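You operate a simulated robot arm through the tools that you are given. There is no shell and no other tool.

You are at the controls of a simulated robot arm. One attempt, no reset.

TASK
Latch the pine board on the trestle stand and stain its middle.
Fine: red and blue latch over the board first; load the block brush at the stain tin and lay it back. A coat counts when it lies all over at full strength: go over it till it gets no stronger.
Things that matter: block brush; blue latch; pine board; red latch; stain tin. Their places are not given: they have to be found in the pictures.

Only the result counts: the job must be done as asked and must still hold three seconds after the hand-in. Knocking over, shifting, dropping, spilling or breaking anything else fails it.

THE ROBOT
A 7-joint arm with a two-finger parallel gripper, fixed in place. Base frame: the origin is on the floor under the middle of its stand, x ahead of it, y to its left, z up. Units: mm, rad, N and s.
With the tool pointing down near the work surface it reaches from about 200 to 740 mm from the base axis. Its first joint turns from -2.897 to 2.897 rad. Payload 1.57 kg.
The TCP is the grasp point between the finger pads, 30 mm short of the fingertips. In the tool frame z runs along the fingers and y along their closing line. Largest opening 110 mm; finger width 24, thickness 12; the body of the gripper, 48 by 112 mm, starts 78 mm behind the TCP.
Orientation is told as [roll, pitch, yaw] about the base's x, y, z axes, in that order, counted from this pose: with the fingers straight down and closing along the base's y, the tool's x points along the base's -x, its y along +y and its z along -z.

THE INTERFACE
- The arm moves only by the tool jog_arm. Its argument "series" is a list that holds one entry, the list of rows, each a list of 7 numbers: the turn, a rotation vector about the tool's x, y, z in rad, then the shift along the tool's x, y, z in mm, then the opening in per cent of the stroke, from 0 (shut) to 100 (fully open). In form: [[[rx, ry, rz, tx, ty, tz, jaw], ...]]. A call has 1 to 20 rows; each row is the pose to reach, as a shift and turn from the pose commanded when the call began, along the tool's axes at that moment. Each row takes 0.2 s and may step no farther than 50 mm and 0.15 rad from the row before; otherwise, or with a gripper value out of range, the whole call is refused. Where a pose cannot be reached the arm comes as near as it can. A force on the tool above 50 N (or 10 N above the force at the start of the call, whichever is more), or a blocked arm, ends the call early, and 0.2 s more pass. Each finger travels about 45 mm/s and halts on what it meets, pressing with about 43 N; the grip force reading is that of the motor and also rises with nothing between the fingers. The clock runs only during rows and for 0.2 s after the last one: add rows that repeat a pose to give the fingers time. It gives the time, the measured TCP pose, the force on the tool (base axes), the opening and the grip force at its end, in the units of the frame above (readings bear some noise), with the torque about the TCP (base axes, N m) and any sound that the robot's microphone picked up, and new pictures: "views" is both (left out), scene, wrist or none.
- Cameras (640 x 400 px; columns grow to the right, rows downward): "scene" is fixed at [397.8, 499.6, 1504.2]; the picture's right is [-0.68, 0.73, 0.00], its down [0.67, 0.63, -0.39] and it looks along [-0.29, -0.27, -0.92] (base axes); focal length 260 px, centre (320, 200). "wrist" rides on the gripper at [70, 16, -141] in the tool frame; the picture's right is [-0.23, 0.97, 0.00], its down [-0.85, -0.20, -0.48] and it looks along [-0.47, -0.11, 0.88] (tool axes); focal length 222 px, centre (320, 200).
- raise_lower(by): slides the trunk up (or, below 0, down) by that many mm; the arm rides with it, the base frame stays. It gives what a move gives, with no picture.
- probe_pixels(camera, pixels): for up to 12 pixels [column, row] of the newest picture of that camera ("zoom" is the newest enlarged one), the place [x, y, z] in the base frame of the surface seen there, good to about 3 mm. It takes no simulated time.
- close_up(camera, box): a new picture of the part [left, top, right, bottom] of that camera's present view, enlarged. It takes no simulated time.
- sign_off(): hands the job in; it is judged then, once.

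Unless the task says otherwise, let go and move clear before handing in.

The tools are called after ">>>" as a command line: name --argument value ..., lists and objects as JSON in quotes. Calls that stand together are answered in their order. jog_arm: Moves the arm, as the interface text tells. Its arguments: {"type":"object","properties":{"series":{"type":"array"},"views":{"type":"string","enum":["both","scene","wrist","none"]}},"required":["series"]} The other tools are called the same way: raise_lower (by) moves the trunk up or down; probe_pixels (camera, pixels) gives the place of the surface under pixels of a picture; close_up (camera, box) takes an enlarged picture of a part of a camera's view; sign_off () hands the job in.

At the start:

```text
t: 0.0
tool_pos: [311.7, 358.0, 1152.7]
ee_rot: [0.0, 0.001, 0.002]
ft_force: [-0.8, -0.3, 0.3]
moment: [0.01, 0.0, -0.03]
gripper_width: 110.2
gripper_force: 0.0
trunk travel left (down, up): [-500.0, 90.0]
```

scene: 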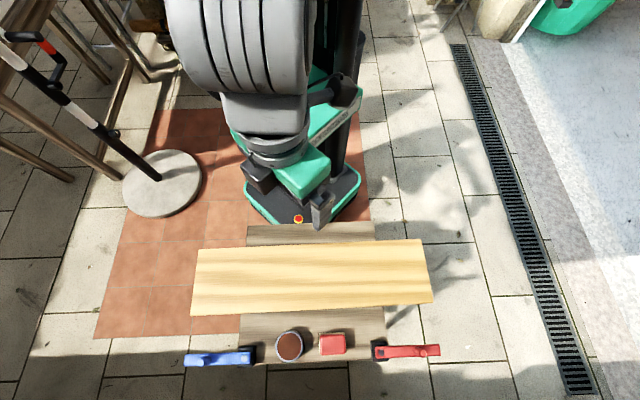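
wrist: 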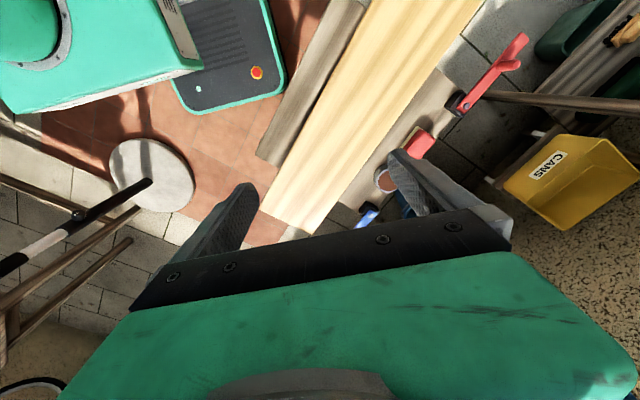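

The scene picture shows the pine board around (310,277), the blue latch around (220,357), the stain tin at (289,345), a red block (likely the brush) at (332,343) and the red latch at (407,351). I'll take close-ups and probe places before moving.

>>> close_up --camera "scene" --box '[170, 210, 450, 385]'

>>> probe_pixels --camera "scene" --pixels '[[198, 250], [192, 314], [431, 303], [422, 240], [310, 277], [289, 345], [332, 343], [220, 357], [252, 354], [380, 351], [407, 351], [436, 349]]'

```text
2.29 times, centred on (310, 298) of scene
```

zoom: 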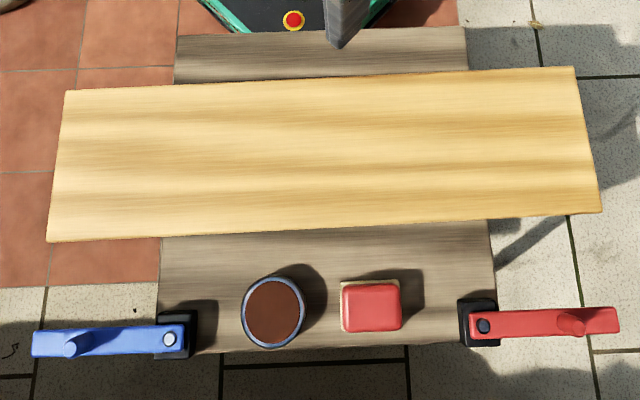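

```text
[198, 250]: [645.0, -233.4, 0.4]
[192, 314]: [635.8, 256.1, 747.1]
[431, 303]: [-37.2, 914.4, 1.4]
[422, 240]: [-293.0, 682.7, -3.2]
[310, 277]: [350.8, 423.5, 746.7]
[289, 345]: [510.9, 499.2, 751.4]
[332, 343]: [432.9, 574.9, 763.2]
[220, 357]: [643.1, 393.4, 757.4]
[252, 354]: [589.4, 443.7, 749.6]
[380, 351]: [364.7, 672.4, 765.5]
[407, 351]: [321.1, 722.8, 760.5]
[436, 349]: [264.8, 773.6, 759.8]
```

The zoom shows both latches swung outward on black pivots: blue pivot at zoom (170,339), red pivot at zoom (484,326), each with an upright peg near its far end. I'll probe the detail in this zoom.

>>> probe_pixels --camera "zoom" --pixels '[[68, 93], [50, 238], [598, 208], [572, 70], [320, 150], [200, 280], [440, 250], [330, 52], [186, 318], [170, 339], [150, 342], [40, 345]]'

>>> probe_pixels --camera "zoom" --pixels '[[70, 349], [85, 335], [484, 326], [464, 305], [500, 324], [615, 318], [572, 326], [562, 315], [372, 306], [346, 308], [273, 312], [273, 279]]'

>>> close_up --camera "scene" --box '[175, 325, 315, 385]'

>>> close_up --camera "scene" --box '[310, 315, 450, 375]'

```text
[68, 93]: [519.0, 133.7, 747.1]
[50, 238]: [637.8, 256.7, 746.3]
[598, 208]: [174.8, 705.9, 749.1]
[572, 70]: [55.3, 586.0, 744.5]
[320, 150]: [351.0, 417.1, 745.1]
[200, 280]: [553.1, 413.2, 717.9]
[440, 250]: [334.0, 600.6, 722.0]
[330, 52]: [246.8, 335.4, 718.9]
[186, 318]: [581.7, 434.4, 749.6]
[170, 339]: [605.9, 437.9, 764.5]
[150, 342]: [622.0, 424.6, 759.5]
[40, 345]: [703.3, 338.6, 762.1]
```

```text
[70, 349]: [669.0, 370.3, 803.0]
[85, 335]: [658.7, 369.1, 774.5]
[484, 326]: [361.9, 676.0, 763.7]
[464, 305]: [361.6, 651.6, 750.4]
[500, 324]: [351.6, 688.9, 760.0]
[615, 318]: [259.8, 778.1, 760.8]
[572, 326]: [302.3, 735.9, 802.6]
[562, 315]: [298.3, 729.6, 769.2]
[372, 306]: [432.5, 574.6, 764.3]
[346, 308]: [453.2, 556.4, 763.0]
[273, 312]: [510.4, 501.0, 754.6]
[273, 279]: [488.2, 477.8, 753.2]
```

```text
4.57 times, centred on (245, 355) of scene
```

zoom: 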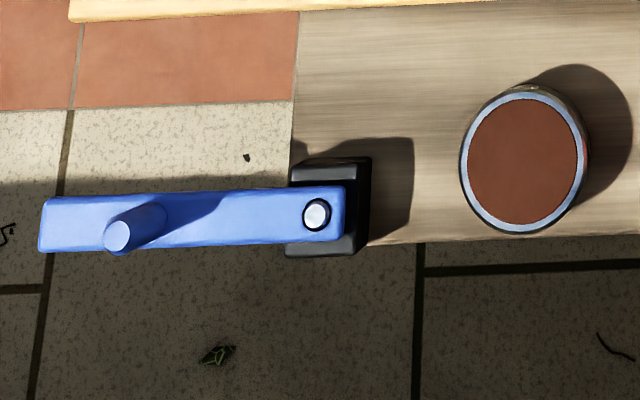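

```text
4.57 times, centred on (380, 345) of scene
```

zoom: 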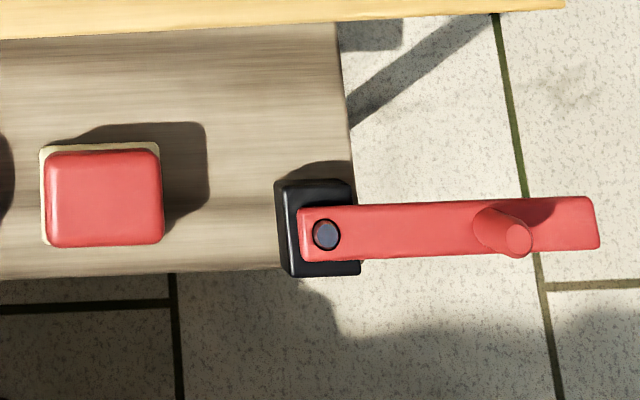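

Board top sits at z≈747 with its middle near (347,420), stand top is at z≈719, and the pegs on the latches reach z≈803. I'll measure the brush, red latch and board middle more finely.

>>> probe_pixels --camera "zoom" --pixels '[[325, 234], [518, 240], [495, 225], [598, 245], [590, 200], [310, 212], [60, 160], [155, 160], [158, 237], [54, 240], [43, 152], [100, 145]]'

>>> close_up --camera "scene" --box '[250, 315, 370, 375]'

>>> close_up --camera "scene" --box '[240, 235, 380, 320]'

```text
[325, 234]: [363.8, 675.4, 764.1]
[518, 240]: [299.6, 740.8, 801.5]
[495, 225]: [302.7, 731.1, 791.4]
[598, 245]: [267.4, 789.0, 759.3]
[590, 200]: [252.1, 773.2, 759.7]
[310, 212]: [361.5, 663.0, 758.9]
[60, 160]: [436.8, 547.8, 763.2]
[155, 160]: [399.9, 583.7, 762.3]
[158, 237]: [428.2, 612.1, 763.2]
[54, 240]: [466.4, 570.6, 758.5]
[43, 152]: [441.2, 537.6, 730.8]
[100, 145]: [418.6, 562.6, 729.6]
```

```text
5.33 times, centred on (310, 345) of scene
```

zoom: 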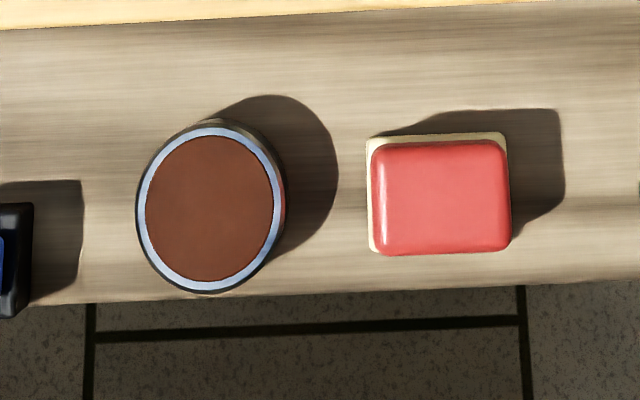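

```text
4.57 times, centred on (310, 278) of scene
```

zoom: 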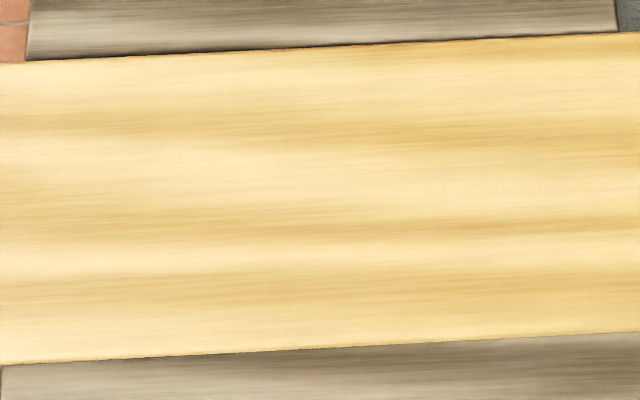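

The brush's red body spans about (400–466, 548–612) at z≈763 over a cream pad near z≈730. I'll measure the tin's rim and stain surface.

>>> close_up --camera "scene" --box '[265, 325, 355, 375]'

```text
7.11 times, centred on (310, 350) of scene
```

zoom: 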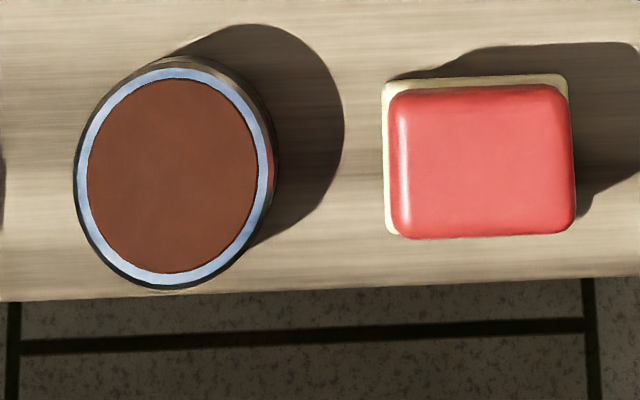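

>>> probe_pixels --camera "zoom" --pixels '[[172, 175], [95, 170], [250, 180], [180, 85], [165, 265], [80, 175], [264, 178], [178, 70], [162, 279], [120, 225], [230, 120], [265, 90]]'

>>> probe_pixels --camera "zoom" --pixels '[[400, 100], [555, 95], [568, 230], [400, 230], [480, 165], [386, 160], [386, 230], [480, 80], [562, 82], [388, 90], [390, 255], [560, 245]]'

```text
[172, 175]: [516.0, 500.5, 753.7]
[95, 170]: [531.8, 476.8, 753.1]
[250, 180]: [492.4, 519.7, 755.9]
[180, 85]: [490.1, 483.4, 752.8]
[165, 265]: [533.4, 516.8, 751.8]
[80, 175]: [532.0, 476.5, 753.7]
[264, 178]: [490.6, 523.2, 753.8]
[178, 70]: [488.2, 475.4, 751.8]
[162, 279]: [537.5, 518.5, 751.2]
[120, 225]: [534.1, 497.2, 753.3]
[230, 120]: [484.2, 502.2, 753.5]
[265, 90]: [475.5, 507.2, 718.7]
```

```text
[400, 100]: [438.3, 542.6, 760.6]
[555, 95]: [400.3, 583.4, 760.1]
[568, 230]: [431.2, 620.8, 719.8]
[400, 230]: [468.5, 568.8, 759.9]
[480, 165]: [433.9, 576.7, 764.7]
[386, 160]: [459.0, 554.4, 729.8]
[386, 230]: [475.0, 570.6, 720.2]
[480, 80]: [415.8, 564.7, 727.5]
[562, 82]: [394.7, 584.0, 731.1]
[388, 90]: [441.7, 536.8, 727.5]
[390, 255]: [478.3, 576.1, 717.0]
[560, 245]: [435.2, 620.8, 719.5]
```

The tin's rim and stain are flush at z≈753 around (512,499), and the brush body centre is near (434,577). Before moving I'll check how near the striped pole at (60,85)–(155,175) is to the work area.

>>> probe_pixels --camera "scene" --pixels '[[160, 185], [155, 177], [110, 133], [70, 100], [20, 62], [45, 45], [60, 75], [120, 70], [100, 170], [40, 130], [5, 37], [318, 213]]'

>>> probe_pixels --camera "wrist" --pixels '[[515, 45], [470, 100], [385, 180], [420, 142], [368, 215], [520, 98], [600, 105], [560, 180], [300, 70], [380, 100], [590, 150], [150, 190]]'

```text
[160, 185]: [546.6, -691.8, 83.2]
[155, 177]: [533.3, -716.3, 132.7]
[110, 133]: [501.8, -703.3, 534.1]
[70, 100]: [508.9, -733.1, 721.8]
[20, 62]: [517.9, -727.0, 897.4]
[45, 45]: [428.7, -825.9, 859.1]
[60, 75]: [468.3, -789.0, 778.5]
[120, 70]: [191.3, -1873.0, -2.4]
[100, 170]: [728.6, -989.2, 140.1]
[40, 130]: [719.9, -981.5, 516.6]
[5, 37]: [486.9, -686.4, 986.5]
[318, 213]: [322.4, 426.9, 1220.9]
```

```text
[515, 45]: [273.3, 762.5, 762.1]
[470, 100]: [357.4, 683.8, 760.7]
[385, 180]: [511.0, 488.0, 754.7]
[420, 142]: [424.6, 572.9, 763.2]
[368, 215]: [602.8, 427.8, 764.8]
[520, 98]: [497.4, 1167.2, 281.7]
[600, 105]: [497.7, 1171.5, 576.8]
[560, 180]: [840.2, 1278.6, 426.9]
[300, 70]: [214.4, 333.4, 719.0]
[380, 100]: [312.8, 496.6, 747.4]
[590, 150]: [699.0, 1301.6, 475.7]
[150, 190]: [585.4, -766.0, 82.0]
```

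The obstacles are far from the work area. I'll yaw the tool 45.5° so that it closes along the board's length, and move to a high point before the blue latch.

>>> jog_arm --series '[[[0, 0, -0.1, -31, -7, 19, 60], [0, 0, -0.2, -62, -14, 38, 60], [0, 0, -0.3, -93, -21, 57, 60], [0, 0, -0.4, -124, -29, 76, 60], [0, 0, -0.5, -155, -36, 95, 60], [0, 0, -0.6, -186, -43, 114, 60], [0, 0, -0.7, -217, -50, 133, 60], [0, 0, -0.794, -248, -58, 152.7, 60], [0, 0, -0.794, -248, -58, 152.7, 60]]]'

```text
t: 2.0
tool_pos: [558.6, 298.7, 1000.1]
ee_rot: [0.001, 0.001, 0.795]
ft_force: [-0.8, -0.1, 0.4]
moment: [-0.02, 0.05, 0.02]
gripper_width: 65.9
gripper_force: 0.0
trunk travel left (down, up): [-500.0, 90.0]
```

scene: 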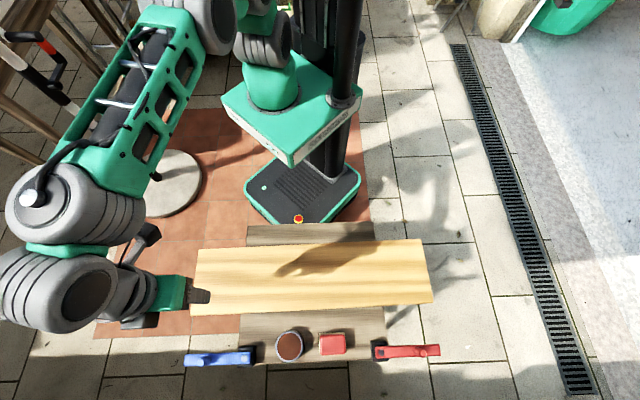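
wrist: 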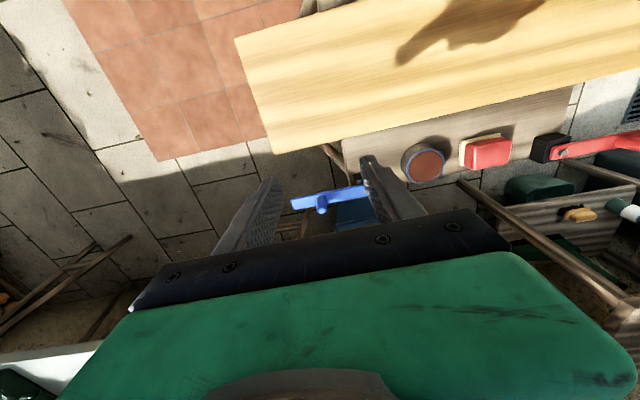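

The pose tracked well, and the wrist view shows the blue latch near (330,197) with its peg at (321,205). I'll zoom there to fix the peg's position before approaching.

>>> close_up --camera "wrist" --box '[270, 165, 400, 235]'

```text
4.92 times, centred on (335, 200) of wrist
```

zoom: 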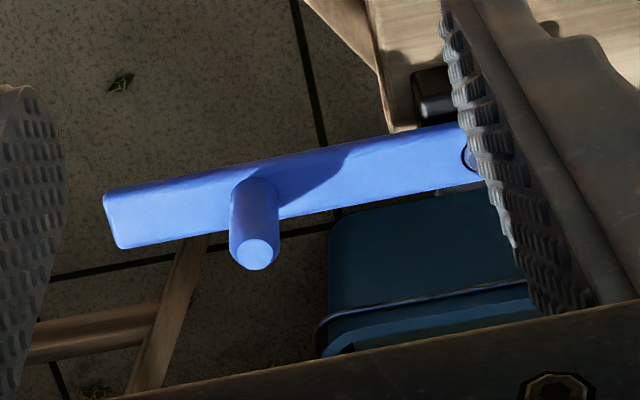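

>>> probe_pixels --camera "zoom" --pixels '[[258, 254], [240, 254], [274, 254], [256, 215], [256, 190], [115, 200], [125, 240], [300, 200], [430, 160], [400, 290], [180, 300], [470, 155]]'

```text
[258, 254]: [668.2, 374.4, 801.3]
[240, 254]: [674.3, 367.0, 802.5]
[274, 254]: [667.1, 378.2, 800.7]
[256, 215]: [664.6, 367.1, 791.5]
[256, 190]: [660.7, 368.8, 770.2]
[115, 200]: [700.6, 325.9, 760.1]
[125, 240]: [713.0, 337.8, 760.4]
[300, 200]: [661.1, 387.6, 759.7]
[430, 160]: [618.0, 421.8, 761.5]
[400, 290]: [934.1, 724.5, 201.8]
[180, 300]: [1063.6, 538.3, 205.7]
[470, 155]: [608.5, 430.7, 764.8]
```

The peg's top is at about (669,373,802), and the latch arm's top at z≈760. I'll tilt the tool 0.6 rad outward and move to a stand-off 110 mm back along the tool axis from the peg.

>>> jog_arm --series '[[[0, -0.12, 0, -13.6, -5.4, 22.5, 60], [0, -0.24, 0, -27.3, -10.7, 45, 60], [0, -0.36, 0, -40.9, -16.1, 67.4, 60], [0, -0.48, 0, -54.6, -21.4, 89.8, 60], [0, -0.6, 0, -68.2, -26.8, 112.3, 60], [0, -0.6, 0, -68.2, -26.8, 112.3, 60]]]'

```text
t: 3.4
tool_pos: [626.6, 330.2, 886.9]
ee_rot: [0.0, -0.603, 0.792]
ft_force: [0.1, -0.4, -0.3]
moment: [0.0, -0.01, -0.01]
gripper_width: 66.0
gripper_force: 0.2
trunk travel left (down, up): [-500.0, 90.0]
```

scene: 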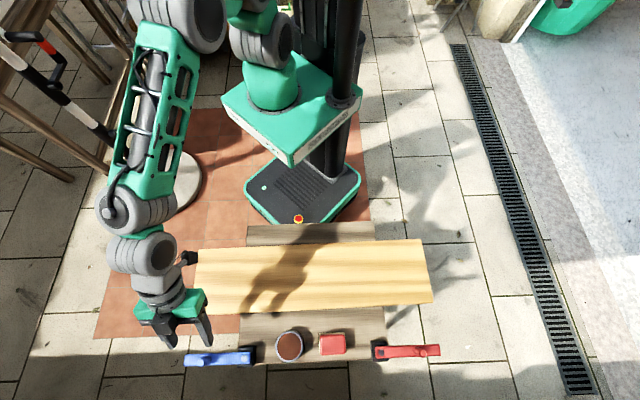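
wrist: 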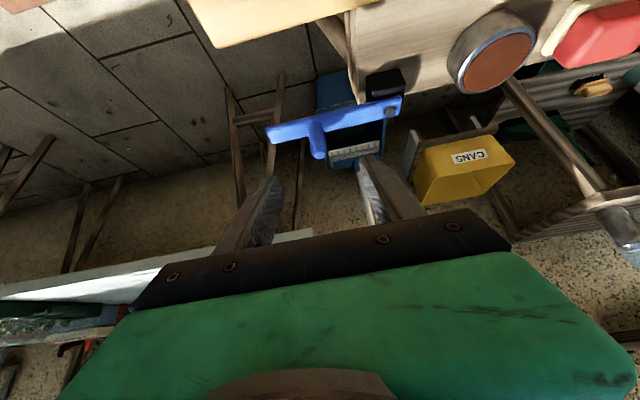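

The peg at wrist (317,155) is lined up between the fingers. I'll advance 75 mm along the tool axis and look again.

>>> jog_arm --series '[[[0, 0, 0, 0.3, 0, 25, 60], [0, 0, 0, 0.6, 0, 50, 60], [0, 0, 0, 0.8, 0, 75, 60], [0, 0, 0, 0.8, 0, 75, 60]]]'

```text
t: 4.4
tool_pos: [657.2, 359.1, 824.5]
ee_rot: [0.0, -0.599, 0.794]
ft_force: [0.0, -0.3, 0.2]
moment: [-0.02, 0.01, 0.0]
gripper_width: 65.8
gripper_force: 0.1
trunk travel left (down, up): [-500.0, 90.0]
```

scene: 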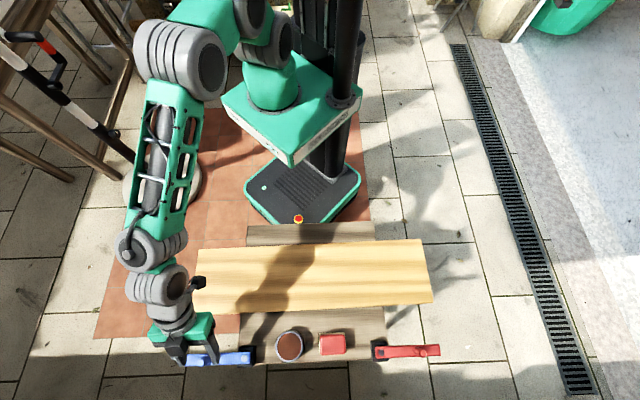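
wrist: 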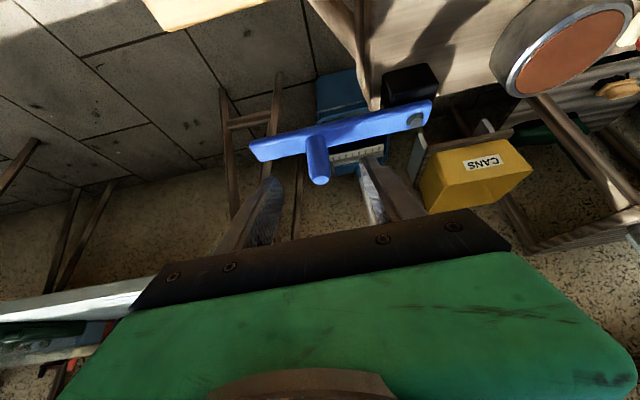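

The peg is centred between the fingers at (318,165). I'll advance the last 33 mm and then close on the peg.

>>> jog_arm --series '[[[0, 0, 0, 0.2, 0.7, 17, 60], [0, 0, 0, 0.5, 1.3, 33, 60], [0, 0, 0, 0.5, 1.3, 33, 60], [0, 0, 0, 0.5, 1.3, 33, 40], [0, 0, 0, 0.5, 1.3, 33, 20], [0, 0, 0, 0.5, 1.3, 33, 5], [0, 0, 0, 0.5, 1.3, 33, 5], [0, 0, 0, 0.5, 1.3, 33, 5]]]'

```text
t: 6.2
tool_pos: [667.7, 372.2, 799.6]
ee_rot: [0.001, -0.601, 0.793]
ft_force: [3.3, -3.6, 0.4]
moment: [0.28, 0.3, 0.02]
gripper_width: 18.3
gripper_force: 31.9
trunk travel left (down, up): [-500.0, 90.0]
```

scene: 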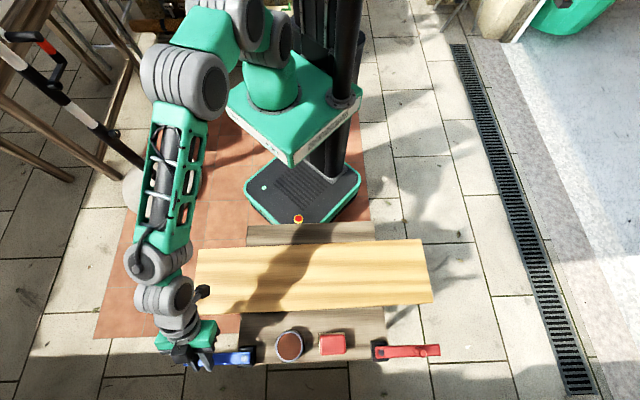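
wrist: 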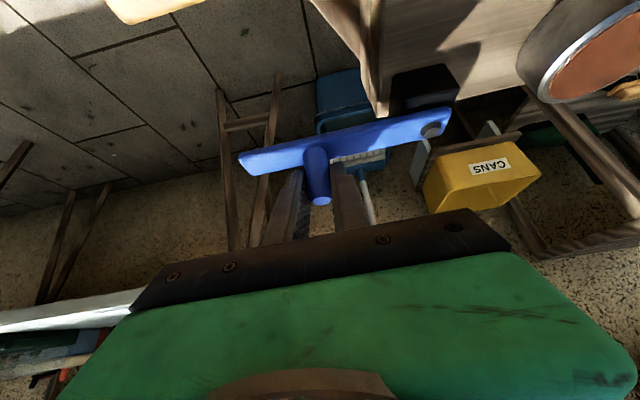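

The grip holds the peg at 18 mm width with only a few newtons on the tool. I'll swing the first half of the 90° arc toward the board and check the forces.

>>> jog_arm --series '[[[0, 0, 0, 10.3, 1.3, -7.0, 5], [0, 0, 0, 20.5, 4.3, -14.0, 5], [0, 0, 0, 30.1, 8.9, -20.6, 5], [0, 0, 0, 39.1, 15.2, -26.7, 5], [0, 0, 0, 47.4, 22.9, -32.3, 5], [0, 0, 0, 47.4, 22.9, -32.3, 5]]]'

```text
t: 7.6
tool_pos: [611.6, 344.1, 799.2]
ee_rot: [-0.004, -0.601, 0.79]
ft_force: [3.9, -38.0, 14.1]
moment: [-0.39, 0.49, -0.21]
gripper_width: 18.1
gripper_force: 32.3
trunk travel left (down, up): [-500.0, 90.0]
```

scene: 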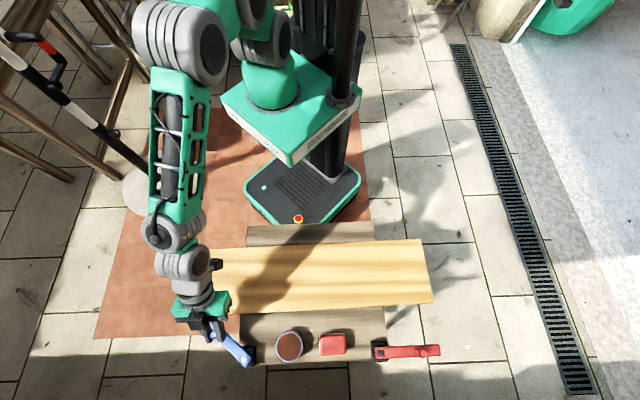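
wrist: 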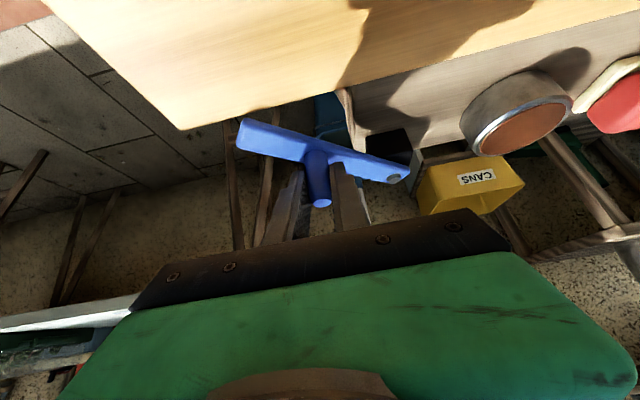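

The tool feels −38 N along y, meaning the peg's true circle is a few mm wider than I commanded here. I'll probe the latch's current line to correct the arc.

>>> close_up --camera "wrist" --box '[220, 100, 440, 220]'

```text
2.91 times, centred on (330, 160) of wrist
```

zoom: 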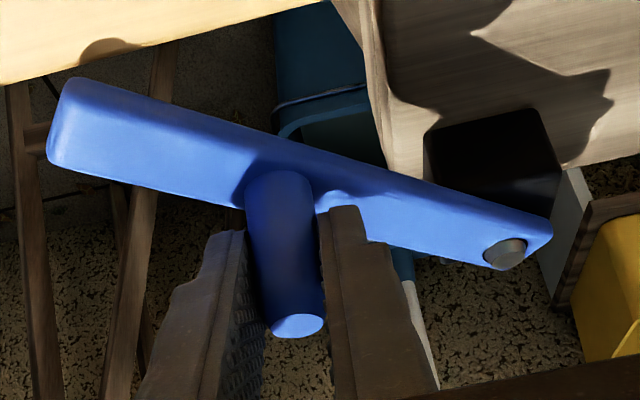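

>>> probe_pixels --camera "zoom" --pixels '[[507, 250], [500, 255], [515, 245], [298, 326], [300, 318], [70, 90], [60, 150], [150, 140], [400, 210], [540, 235], [548, 220], [490, 262]]'

```text
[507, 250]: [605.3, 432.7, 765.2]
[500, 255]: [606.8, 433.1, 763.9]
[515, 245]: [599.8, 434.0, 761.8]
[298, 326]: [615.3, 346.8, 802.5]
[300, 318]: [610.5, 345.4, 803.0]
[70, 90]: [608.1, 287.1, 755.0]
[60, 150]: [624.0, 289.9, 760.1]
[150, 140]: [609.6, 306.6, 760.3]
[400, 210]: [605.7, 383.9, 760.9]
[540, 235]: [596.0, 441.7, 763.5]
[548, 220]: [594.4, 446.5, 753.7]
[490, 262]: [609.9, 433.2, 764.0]
```

The bolt is at about (604,433.5) and the peg's radius about 90 mm, so the circle's centre is slightly lower in y than I used. I'll ease the load off and go on to about −110°.

>>> jog_arm --series '[[[0, 0, 0, 2.6, -1.4, -1.8, 5], [0, 0, 0, 9.9, 7.6, -6.7, 5], [0, 0, 0, 16.0, 17.7, -10.9, 5], [0, 0, 0, 21.0, 28.7, -14.3, 5], [0, 0, 0, 21.0, 28.7, -14.3, 5]]]' --views "wrist"

```text
t: 8.8
tool_pos: [570.7, 352.3, 797.1]
ee_rot: [0.002, -0.604, 0.798]
ft_force: [-1.2, 7.9, 5.3]
moment: [-0.36, -0.37, 0.35]
gripper_width: 18.4
gripper_force: 33.1
trunk travel left (down, up): [-500.0, 90.0]
```

wrist: 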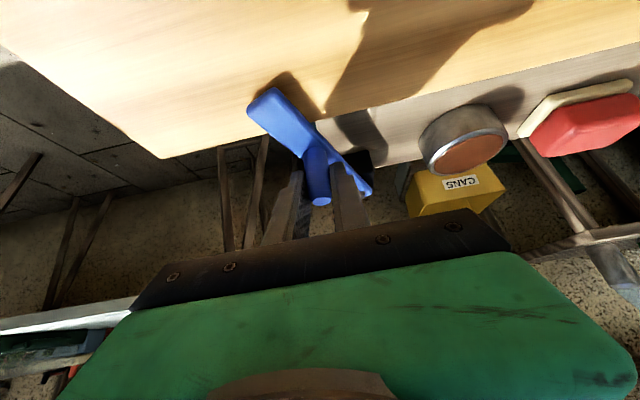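

Forces are now small and the blue latch's end is swinging over the board at (265,105). I'll finish the arc to the direction square to the board.

>>> jog_arm --series '[[[0, 0, 0, 1.6, 3.1, -1.1, 5], [0, 0, 0, 3.2, 9.1, -2.2, 5], [0, 0, 0, 4.5, 15.1, -3.1, 5], [0, 0, 0, 5.4, 21.3, -3.7, 5], [0, 0, 0, 6.0, 27.4, -4.1, 5], [0, 0, 0, 6.3, 34.0, -4.3, 5], [0, 0, 0, 6.3, 34.0, -4.3, 5]]]'

```text
t: 10.4
tool_pos: [542.0, 367.2, 797.7]
ee_rot: [-0.001, -0.6, 0.794]
ft_force: [1.2, -4.1, 14.8]
moment: [0.16, 0.32, -0.26]
gripper_width: 18.4
gripper_force: 33.1
trunk travel left (down, up): [-500.0, 90.0]
```

scene: 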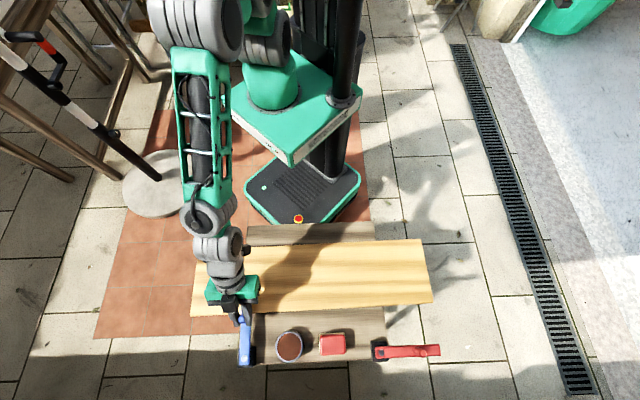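
wrist: 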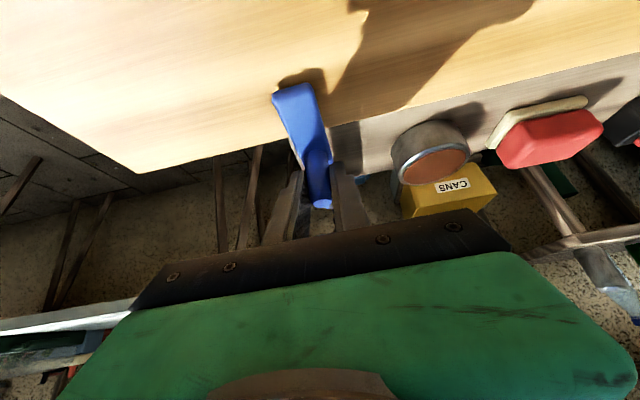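

No hard stop was felt and the force is low; the blue latch now lies over the board edge in the scene picture at (245,340). I'll zoom in to measure its exact angle.

>>> close_up --camera "scene" --box '[190, 285, 310, 375]'

>>> close_up --camera "wrist" --box '[220, 60, 440, 220]'

```text
4.44 times, centred on (250, 330) of scene
```

zoom: 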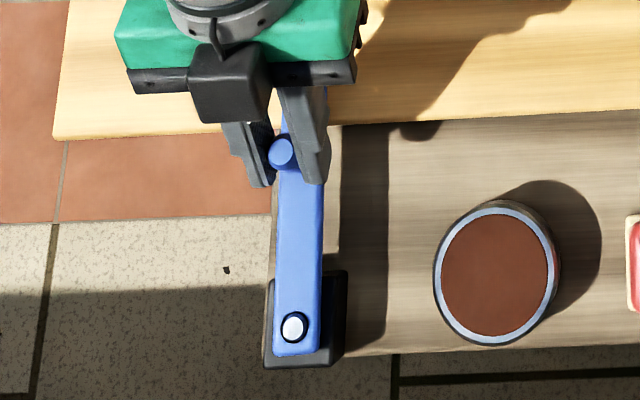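

```text
2.50 times, centred on (330, 140) of wrist
```

zoom: 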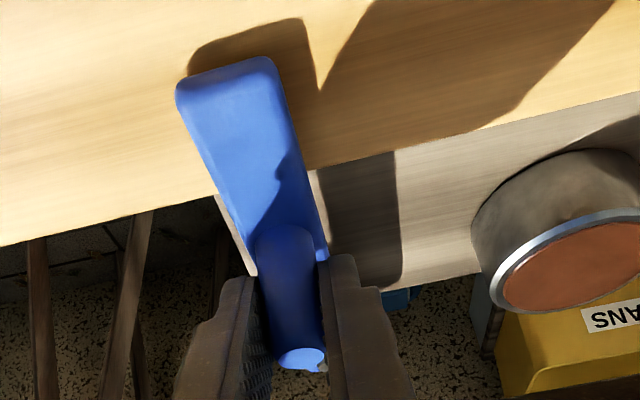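

>>> probe_pixels --camera "zoom" --pixels '[[185, 90], [270, 68], [228, 75], [200, 120], [285, 120], [225, 170], [300, 170], [255, 140], [300, 356], [60, 225], [400, 145], [135, 208]]'

```text
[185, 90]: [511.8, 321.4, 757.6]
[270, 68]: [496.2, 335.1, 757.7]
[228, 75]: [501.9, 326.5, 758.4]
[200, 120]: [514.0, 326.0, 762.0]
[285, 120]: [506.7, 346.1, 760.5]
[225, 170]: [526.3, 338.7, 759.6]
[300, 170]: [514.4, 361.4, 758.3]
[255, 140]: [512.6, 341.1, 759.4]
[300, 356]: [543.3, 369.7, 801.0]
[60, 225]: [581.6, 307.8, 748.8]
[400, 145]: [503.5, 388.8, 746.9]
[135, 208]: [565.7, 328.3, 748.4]
```

The latch lies at about −133.2° against the board's square at about −134.4°. I'll press about 3 mm further and see whether a stop is felt.

>>> jog_arm --series '[[[0, 0, 0, 0.1, 1.5, -0.1, 5], [0, 0, 0, 0.2, 3.0, -0.1, 5], [0, 0, 0, 0.2, 3.0, -0.1, 5]]]' --views "none"

```text
t: 11.2
tool_pos: [539.7, 369.5, 797.8]
ee_rot: [0.001, -0.6, 0.796]
ft_force: [1.1, -0.7, 9.2]
moment: [0.57, -0.18, -0.21]
gripper_width: 17.9
gripper_force: 32.7
trunk travel left (down, up): [-500.0, 90.0]
```

There is still no stop at about −134.6°. I'll press a further 3 mm to feel for one.

>>> jog_arm --series '[[[0, 0, 0, 0, 1.5, 0, 5], [0, 0, 0, 0, 3.0, 0, 5], [0, 0, 0, 0, 3.0, 0, 5]]]' --views "wrist"

```text
t: 12.0
tool_pos: [539.5, 370.0, 798.0]
ee_rot: [-0.001, -0.599, 0.79]
ft_force: [8.6, -13.0, 6.0]
moment: [0.41, -0.13, -0.27]
gripper_width: 18.3
gripper_force: 32.0
trunk travel left (down, up): [-500.0, 90.0]
```

wrist: 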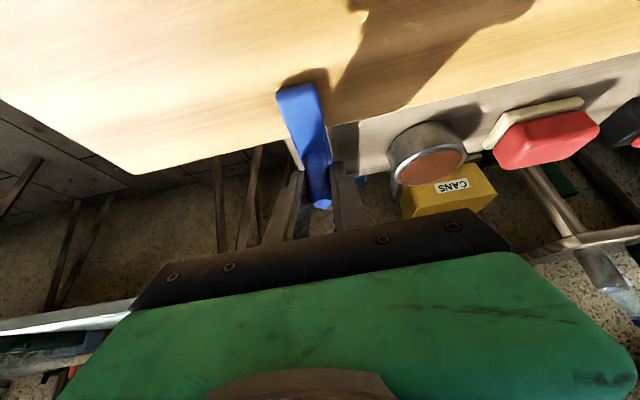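

A stop is now felt: 3 mm commanded gave only 0.5 mm with 15 N. The blue latch is fully over, so I'll relax, open, and back off along the tool axis.

>>> jog_arm --series '[[[0, 0, 0, 0, -2.2, 0, 5], [0, 0, 0, 0, -2.2, 0, 20], [0, 0, 0, 0, -2.2, 0, 45], [0, 0, 0, 0, -2.2, 0, 45], [0, 0, 0, 0, -2.2, -30, 45], [0, 0, 0, 0, -2.2, -70, 45], [0, 0, 0, 0, -2.2, -110, 45]]]'

```text
t: 13.6
tool_pos: [494.8, 326.9, 887.9]
ee_rot: [0.0, -0.599, 0.793]
ft_force: [0.2, 0.2, 0.0]
moment: [0.01, 0.02, -0.01]
gripper_width: 49.5
gripper_force: 0.0
trunk travel left (down, up): [-500.0, 90.0]
```

scene: 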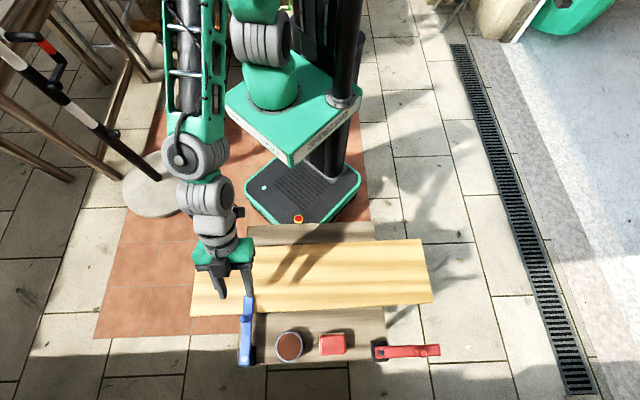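
wrist: 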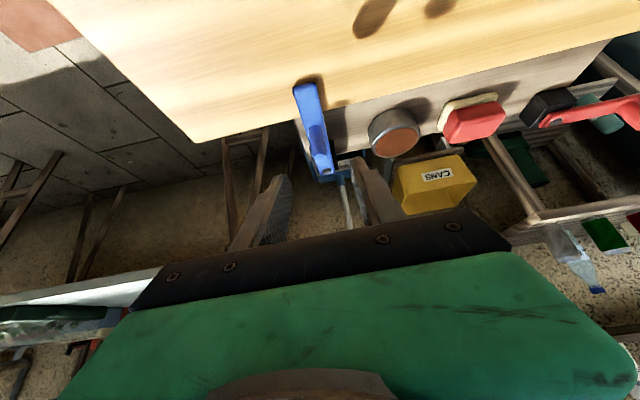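

The blue latch is in place over the board at scene (247,330). I'll move over to a stand-off before the red latch's peg, keeping the height.

>>> jog_arm --series '[[[0, 0, 0, -7.9, 42.7, 5.3, 55], [0, 0, 0, -15.8, 85.4, 10.6, 55], [0, 0, 0, -23.6, 128.1, 15.9, 55], [0, 0, 0, -31.5, 170.8, 21.2, 55], [0, 0, 0, -39.4, 213.5, 26.5, 55], [0, 0, 0, -47.3, 256.1, 31.8, 55], [0, 0, 0, -55.2, 298.8, 37.1, 55], [0, 0, 0, -63.0, 341.5, 42.4, 55], [0, 0, 0, -70.9, 384.2, 47.7, 55], [0, 0, 0, -78.8, 426.9, 53.0, 55], [0, 0, 0, -78.8, 426.9, 53.0, 55]]]'

```text
t: 16.0
tool_pos: [259.0, 691.3, 889.6]
ee_rot: [0.0, -0.602, 0.794]
ft_force: [-0.6, -0.3, -0.2]
moment: [-0.01, -0.01, -0.03]
gripper_width: 60.7
gripper_force: 0.1
trunk travel left (down, up): [-500.0, 90.0]
```

scene: 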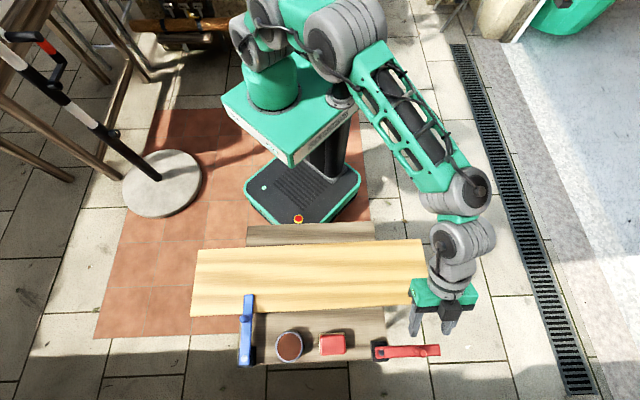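
wrist: 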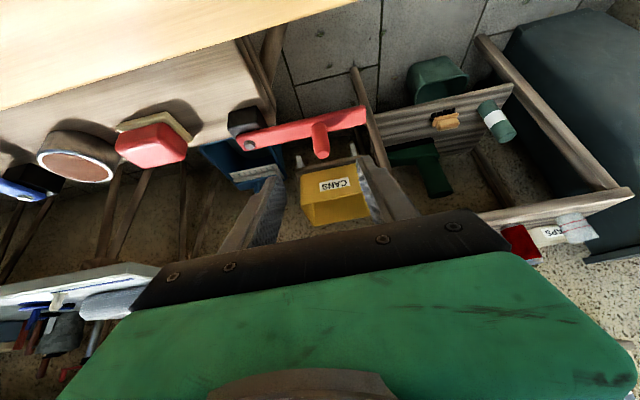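

Pose reached; the red peg shows at wrist (320,150). I'll zoom in to fix the peg and pivot positions.

>>> close_up --camera "wrist" --box '[220, 90, 400, 200]'

```text
3.56 times, centred on (310, 145) of wrist
```

zoom: 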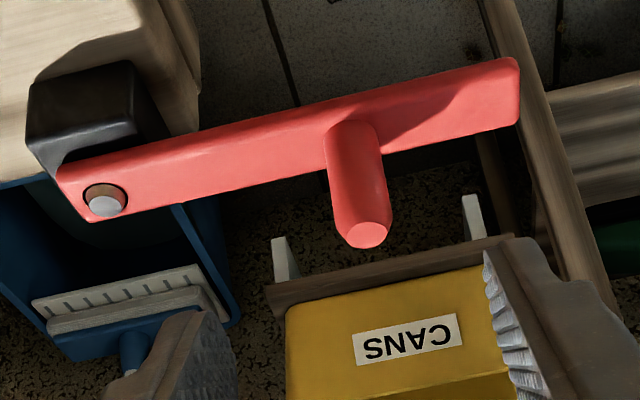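

>>> probe_pixels --camera "zoom" --pixels '[[107, 205], [115, 200], [95, 195], [368, 235], [355, 235], [382, 235], [360, 190], [515, 70], [515, 120], [60, 185], [90, 220], [450, 110]]'

```text
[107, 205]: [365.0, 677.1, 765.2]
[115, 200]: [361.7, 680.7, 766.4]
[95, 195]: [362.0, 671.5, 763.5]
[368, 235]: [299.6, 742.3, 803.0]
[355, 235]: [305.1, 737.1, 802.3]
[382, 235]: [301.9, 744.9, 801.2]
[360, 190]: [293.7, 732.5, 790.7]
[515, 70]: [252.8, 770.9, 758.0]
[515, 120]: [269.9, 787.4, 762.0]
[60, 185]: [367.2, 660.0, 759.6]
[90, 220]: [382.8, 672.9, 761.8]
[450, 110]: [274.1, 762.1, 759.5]
```

Red pivot is at about (363.5,676) and its peg at (301,740). I'll advance 80 mm along the tool axis with a 4 mm sideways correction.

>>> jog_arm --series '[[[0, 0, 0, 0, 1.3, 27, 55], [0, 0, 0, 0, 2.6, 54, 55], [0, 0, 0, -0.5, 4.0, 80, 55], [0, 0, 0, -0.5, 4.0, 80, 55]]]'

```text
t: 17.0
tool_pos: [289.6, 728.5, 822.1]
ee_rot: [0.0, -0.601, 0.794]
ft_force: [0.3, -0.1, 0.0]
moment: [0.0, 0.03, -0.04]
gripper_width: 60.4
gripper_force: 0.0
trunk travel left (down, up): [-500.0, 90.0]
```

scene: 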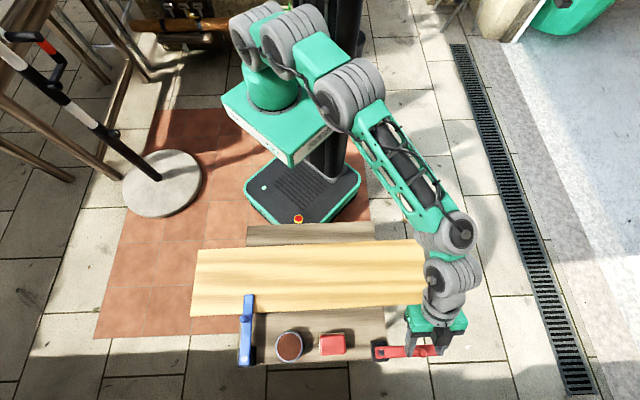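
wrist: 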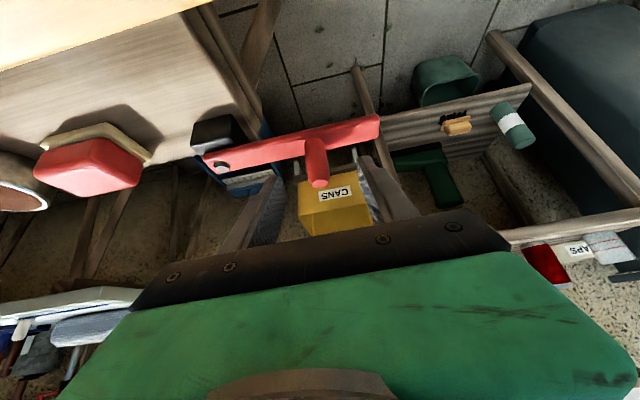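

The red peg sits between the fingers at (318,165). I'll go in the last 29 mm and close on it.

>>> jog_arm --series '[[[0, 0, 0, 0.4, 0, 15, 55], [0, 0, 0, 0.8, 0, 28.6, 55], [0, 0, 0, 0.8, 0, 28.6, 55], [0, 0, 0, 0.8, 0, 28.6, 35], [0, 0, 0, 0.8, 0, 28.6, 20], [0, 0, 0, 0.8, 0, 28.6, 5], [0, 0, 0, 0.8, 0, 28.6, 5], [0, 0, 0, 0.8, 0, 28.6, 5]]]' --views "wrist"

```text
t: 18.8
tool_pos: [301.5, 738.2, 798.0]
ee_rot: [0.002, -0.599, 0.792]
ft_force: [4.0, -4.7, 1.0]
moment: [0.08, 0.16, -0.04]
gripper_width: 18.1
gripper_force: 32.6
trunk travel left (down, up): [-500.0, 90.0]
```

wrist: 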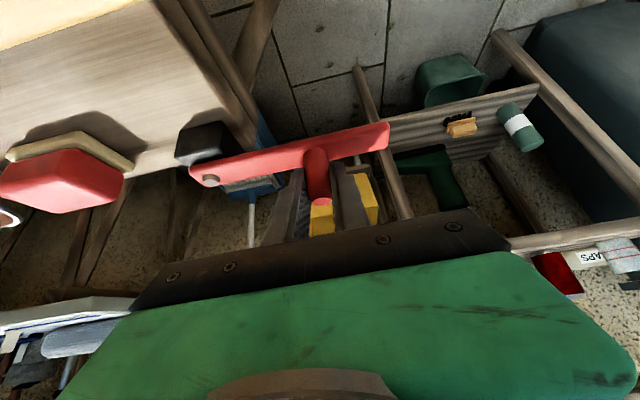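

The red peg is gripped at 18 mm width with small forces. I'll swing the first quarter of its arc toward the board.

>>> jog_arm --series '[[[0, 0, 0, 5.1, 0, -3.5, 5], [0, 0, 0, 10.3, 0, -7.0, 5], [0, 0, 0, 20.3, -2.5, -13.9, 5], [0, 0, 0, 29.9, -6.6, -20.4, 5], [0, 0, 0, 29.9, -6.6, -20.4, 5]]]' --views "wrist"

```text
t: 20.0
tool_pos: [278.8, 709.0, 799.8]
ee_rot: [0.001, -0.601, 0.79]
ft_force: [22.6, -8.4, 0.4]
moment: [0.43, -0.16, 0.0]
gripper_width: 18.0
gripper_force: 32.8
trunk travel left (down, up): [-500.0, 90.0]
```

wrist: 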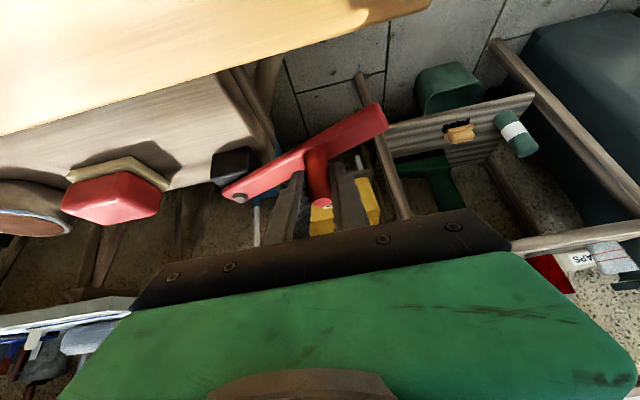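

The tool is pulled inward with about 24 N, so my commanded arc is roughly 2 mm too wide. I'll correct inward and carry on to about 183°.

>>> jog_arm --series '[[[0, 0, 0, 1.4, -4.9, -0.9, 5], [0, 0, 0, 8.1, -9.3, -5.5, 5], [0, 0, 0, 16.3, -16.3, -11.2, 5], [0, 0, 0, 23.7, -24.8, -16.2, 5], [0, 0, 0, 23.7, -24.8, -16.2, 5]]]' --views "wrist"

```text
t: 21.2
tool_pos: [271.1, 673.1, 798.6]
ee_rot: [0.0, -0.599, 0.799]
ft_force: [-18.6, 2.8, 2.4]
moment: [-0.27, 0.48, 0.31]
gripper_width: 18.1
gripper_force: 32.8
trunk travel left (down, up): [-500.0, 90.0]
```

wrist: 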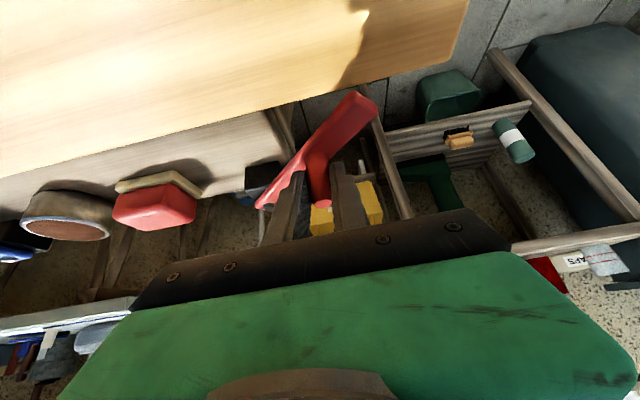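

Now the pull is outward by about 19 N, so I'll probe the actual peg, arm end and pivot before going on.

>>> close_up --camera "wrist" --box '[220, 80, 400, 220]'

```text
2.86 times, centred on (310, 150) of wrist
```

zoom: 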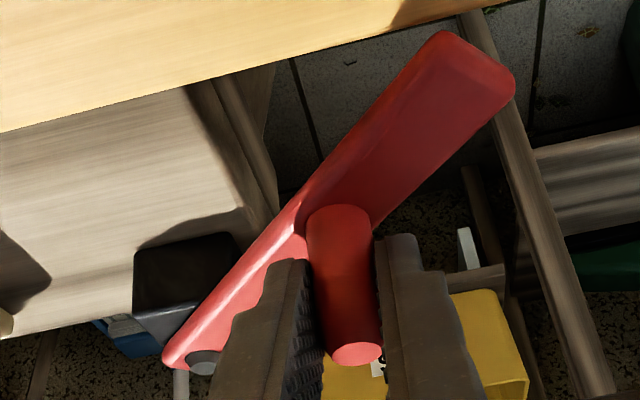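

>>> probe_pixels --camera "zoom" --pixels '[[203, 358], [195, 355], [355, 354], [370, 352], [440, 40], [508, 80], [475, 60], [375, 150], [400, 130], [430, 140], [340, 215], [180, 340]]'

```text
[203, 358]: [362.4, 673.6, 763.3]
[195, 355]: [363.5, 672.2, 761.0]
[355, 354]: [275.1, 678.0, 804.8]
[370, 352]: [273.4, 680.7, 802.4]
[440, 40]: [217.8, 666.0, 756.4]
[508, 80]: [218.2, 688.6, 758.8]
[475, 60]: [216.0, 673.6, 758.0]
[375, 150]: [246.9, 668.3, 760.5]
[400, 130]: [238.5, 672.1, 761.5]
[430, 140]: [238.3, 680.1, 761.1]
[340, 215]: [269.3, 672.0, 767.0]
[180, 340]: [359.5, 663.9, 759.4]
```

The latch arm is at about 179° with pivot (362.5,674) and the peg near (273,676). I'll continue with the corrected circle to about 201°.

>>> jog_arm --series '[[[0, 0, 0, 3.0, -1.5, -2.0, 5], [0, 0, 0, 6.9, -5.6, -4.7, 5], [0, 0, 0, 9.8, -10.0, -6.6, 5], [0, 0, 0, 12.2, -14.6, -8.3, 5], [0, 0, 0, 16.5, -24.6, -11.3, 5], [0, 0, 0, 16.5, -24.6, -11.3, 5]]]' --views "wrist"

```text
t: 22.6
tool_pos: [280.0, 639.3, 798.8]
ee_rot: [-0.003, -0.602, 0.791]
ft_force: [0.0, -5.1, 2.8]
moment: [0.31, 0.3, -0.36]
gripper_width: 18.1
gripper_force: 32.9
trunk travel left (down, up): [-500.0, 90.0]
```

wrist: 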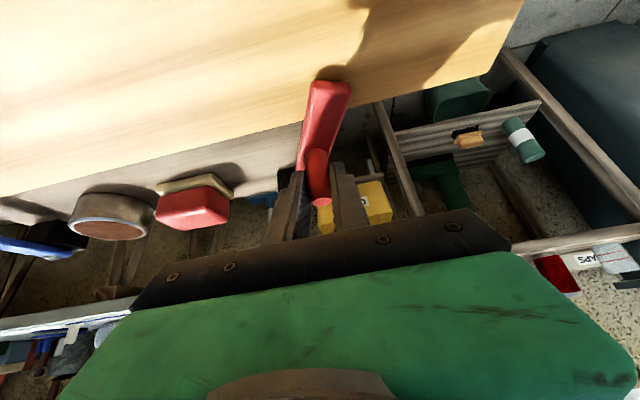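

Forces are low and the red arm's tip is now coming over the board at (330,90). I'll continue to about 223°.

>>> jog_arm --series '[[[0, 0, 0, 2.0, -4.7, -1.3, 5], [0, 0, 0, 3.5, -9.4, -2.4, 5], [0, 0, 0, 4.6, -14.8, -3.2, 5], [0, 0, 0, 5.5, -20.2, -3.8, 5], [0, 0, 0, 6.1, -25.6, -4.2, 5], [0, 0, 0, 6.5, -31.1, -4.4, 5], [0, 0, 0, 6.5, -31.1, -4.4, 5]]]' --views "both"

```text
t: 24.2
tool_pos: [295.1, 612.8, 798.3]
ee_rot: [0.001, -0.599, 0.794]
ft_force: [-3.4, -0.1, 3.2]
moment: [0.19, 0.81, 0.21]
gripper_width: 17.7
gripper_force: 32.2
trunk travel left (down, up): [-500.0, 90.0]
```

scene: 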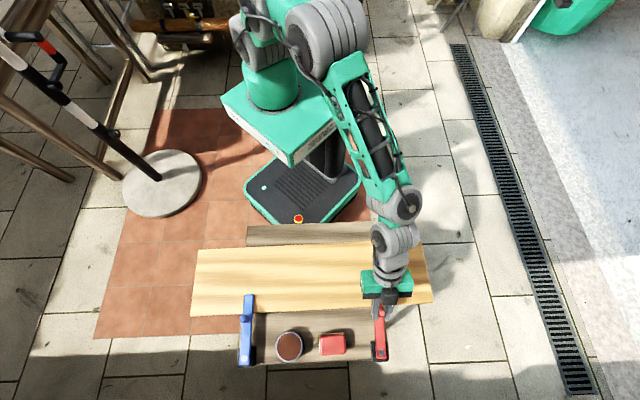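
wrist: 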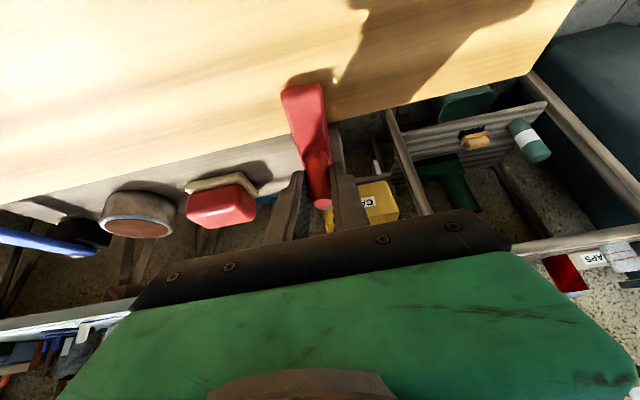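

The red latch is nearly square over the board. I'll press another 4 mm and feel for the stop.

>>> jog_arm --series '[[[0, 0, 0, 0.1, -2.0, -0.1, 5], [0, 0, 0, 0.1, -4.0, -0.1, 5], [0, 0, 0, 0.1, -4.0, -0.1, 5]]]' --views "none"

```text
t: 25.0
tool_pos: [299.6, 610.2, 797.7]
ee_rot: [0.001, -0.599, 0.794]
ft_force: [-4.3, 1.1, -0.5]
moment: [0.56, 0.45, 0.02]
gripper_width: 18.0
gripper_force: 32.8
trunk travel left (down, up): [-500.0, 90.0]
```

No stop yet at about 225°. I'll press another 3 mm.

>>> jog_arm --series '[[[0, 0, 0, 0, -1.5, 0, 5], [0, 0, 0, 0, -3.0, 0, 5], [0, 0, 0, 0, -3.0, 0, 5]]]' --views "none"

```text
t: 25.8
tool_pos: [299.7, 608.2, 798.8]
ee_rot: [-0.001, -0.597, 0.796]
ft_force: [-12.5, 7.7, -0.1]
moment: [0.77, 0.49, 0.14]
gripper_width: 17.9
gripper_force: 32.8
trunk travel left (down, up): [-500.0, 90.0]
```

The stop is felt (about 15 N with little motion), so the red latch is home. I'll relax, open and back off along the tool axis.

>>> jog_arm --series '[[[0, 0, 0, 0, 2.2, 0, 5], [0, 0, 0, 0, 2.2, 0, 20], [0, 0, 0, 0, 2.2, 0, 45], [0, 0, 0, 0, 2.2, 0, 45], [0, 0, 0, 0, 2.2, -30, 45], [0, 0, 0, 0, 2.2, -70, 45], [0, 0, 0, 0, 2.2, -110, 45]]]'

```text
t: 27.4
tool_pos: [254.9, 564.0, 889.1]
ee_rot: [-0.002, -0.598, 0.795]
ft_force: [0.3, -0.1, -0.9]
moment: [-0.02, 0.01, -0.01]
gripper_width: 49.6
gripper_force: 0.2
trunk travel left (down, up): [-500.0, 90.0]
```

scene: 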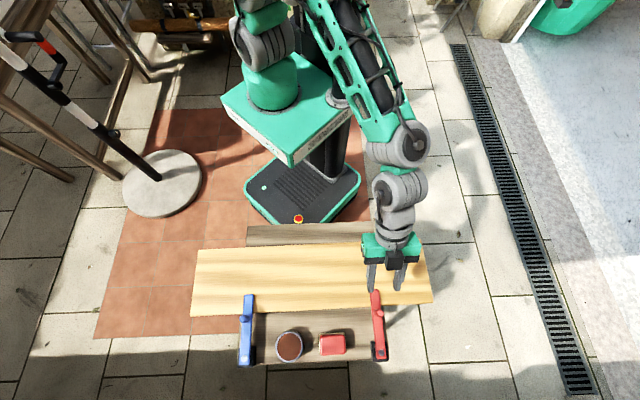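
wrist: 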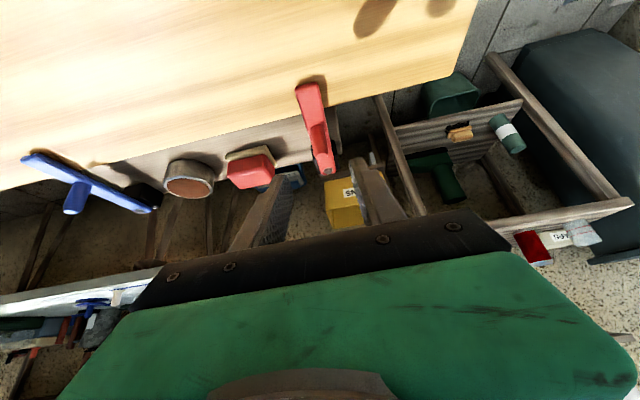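

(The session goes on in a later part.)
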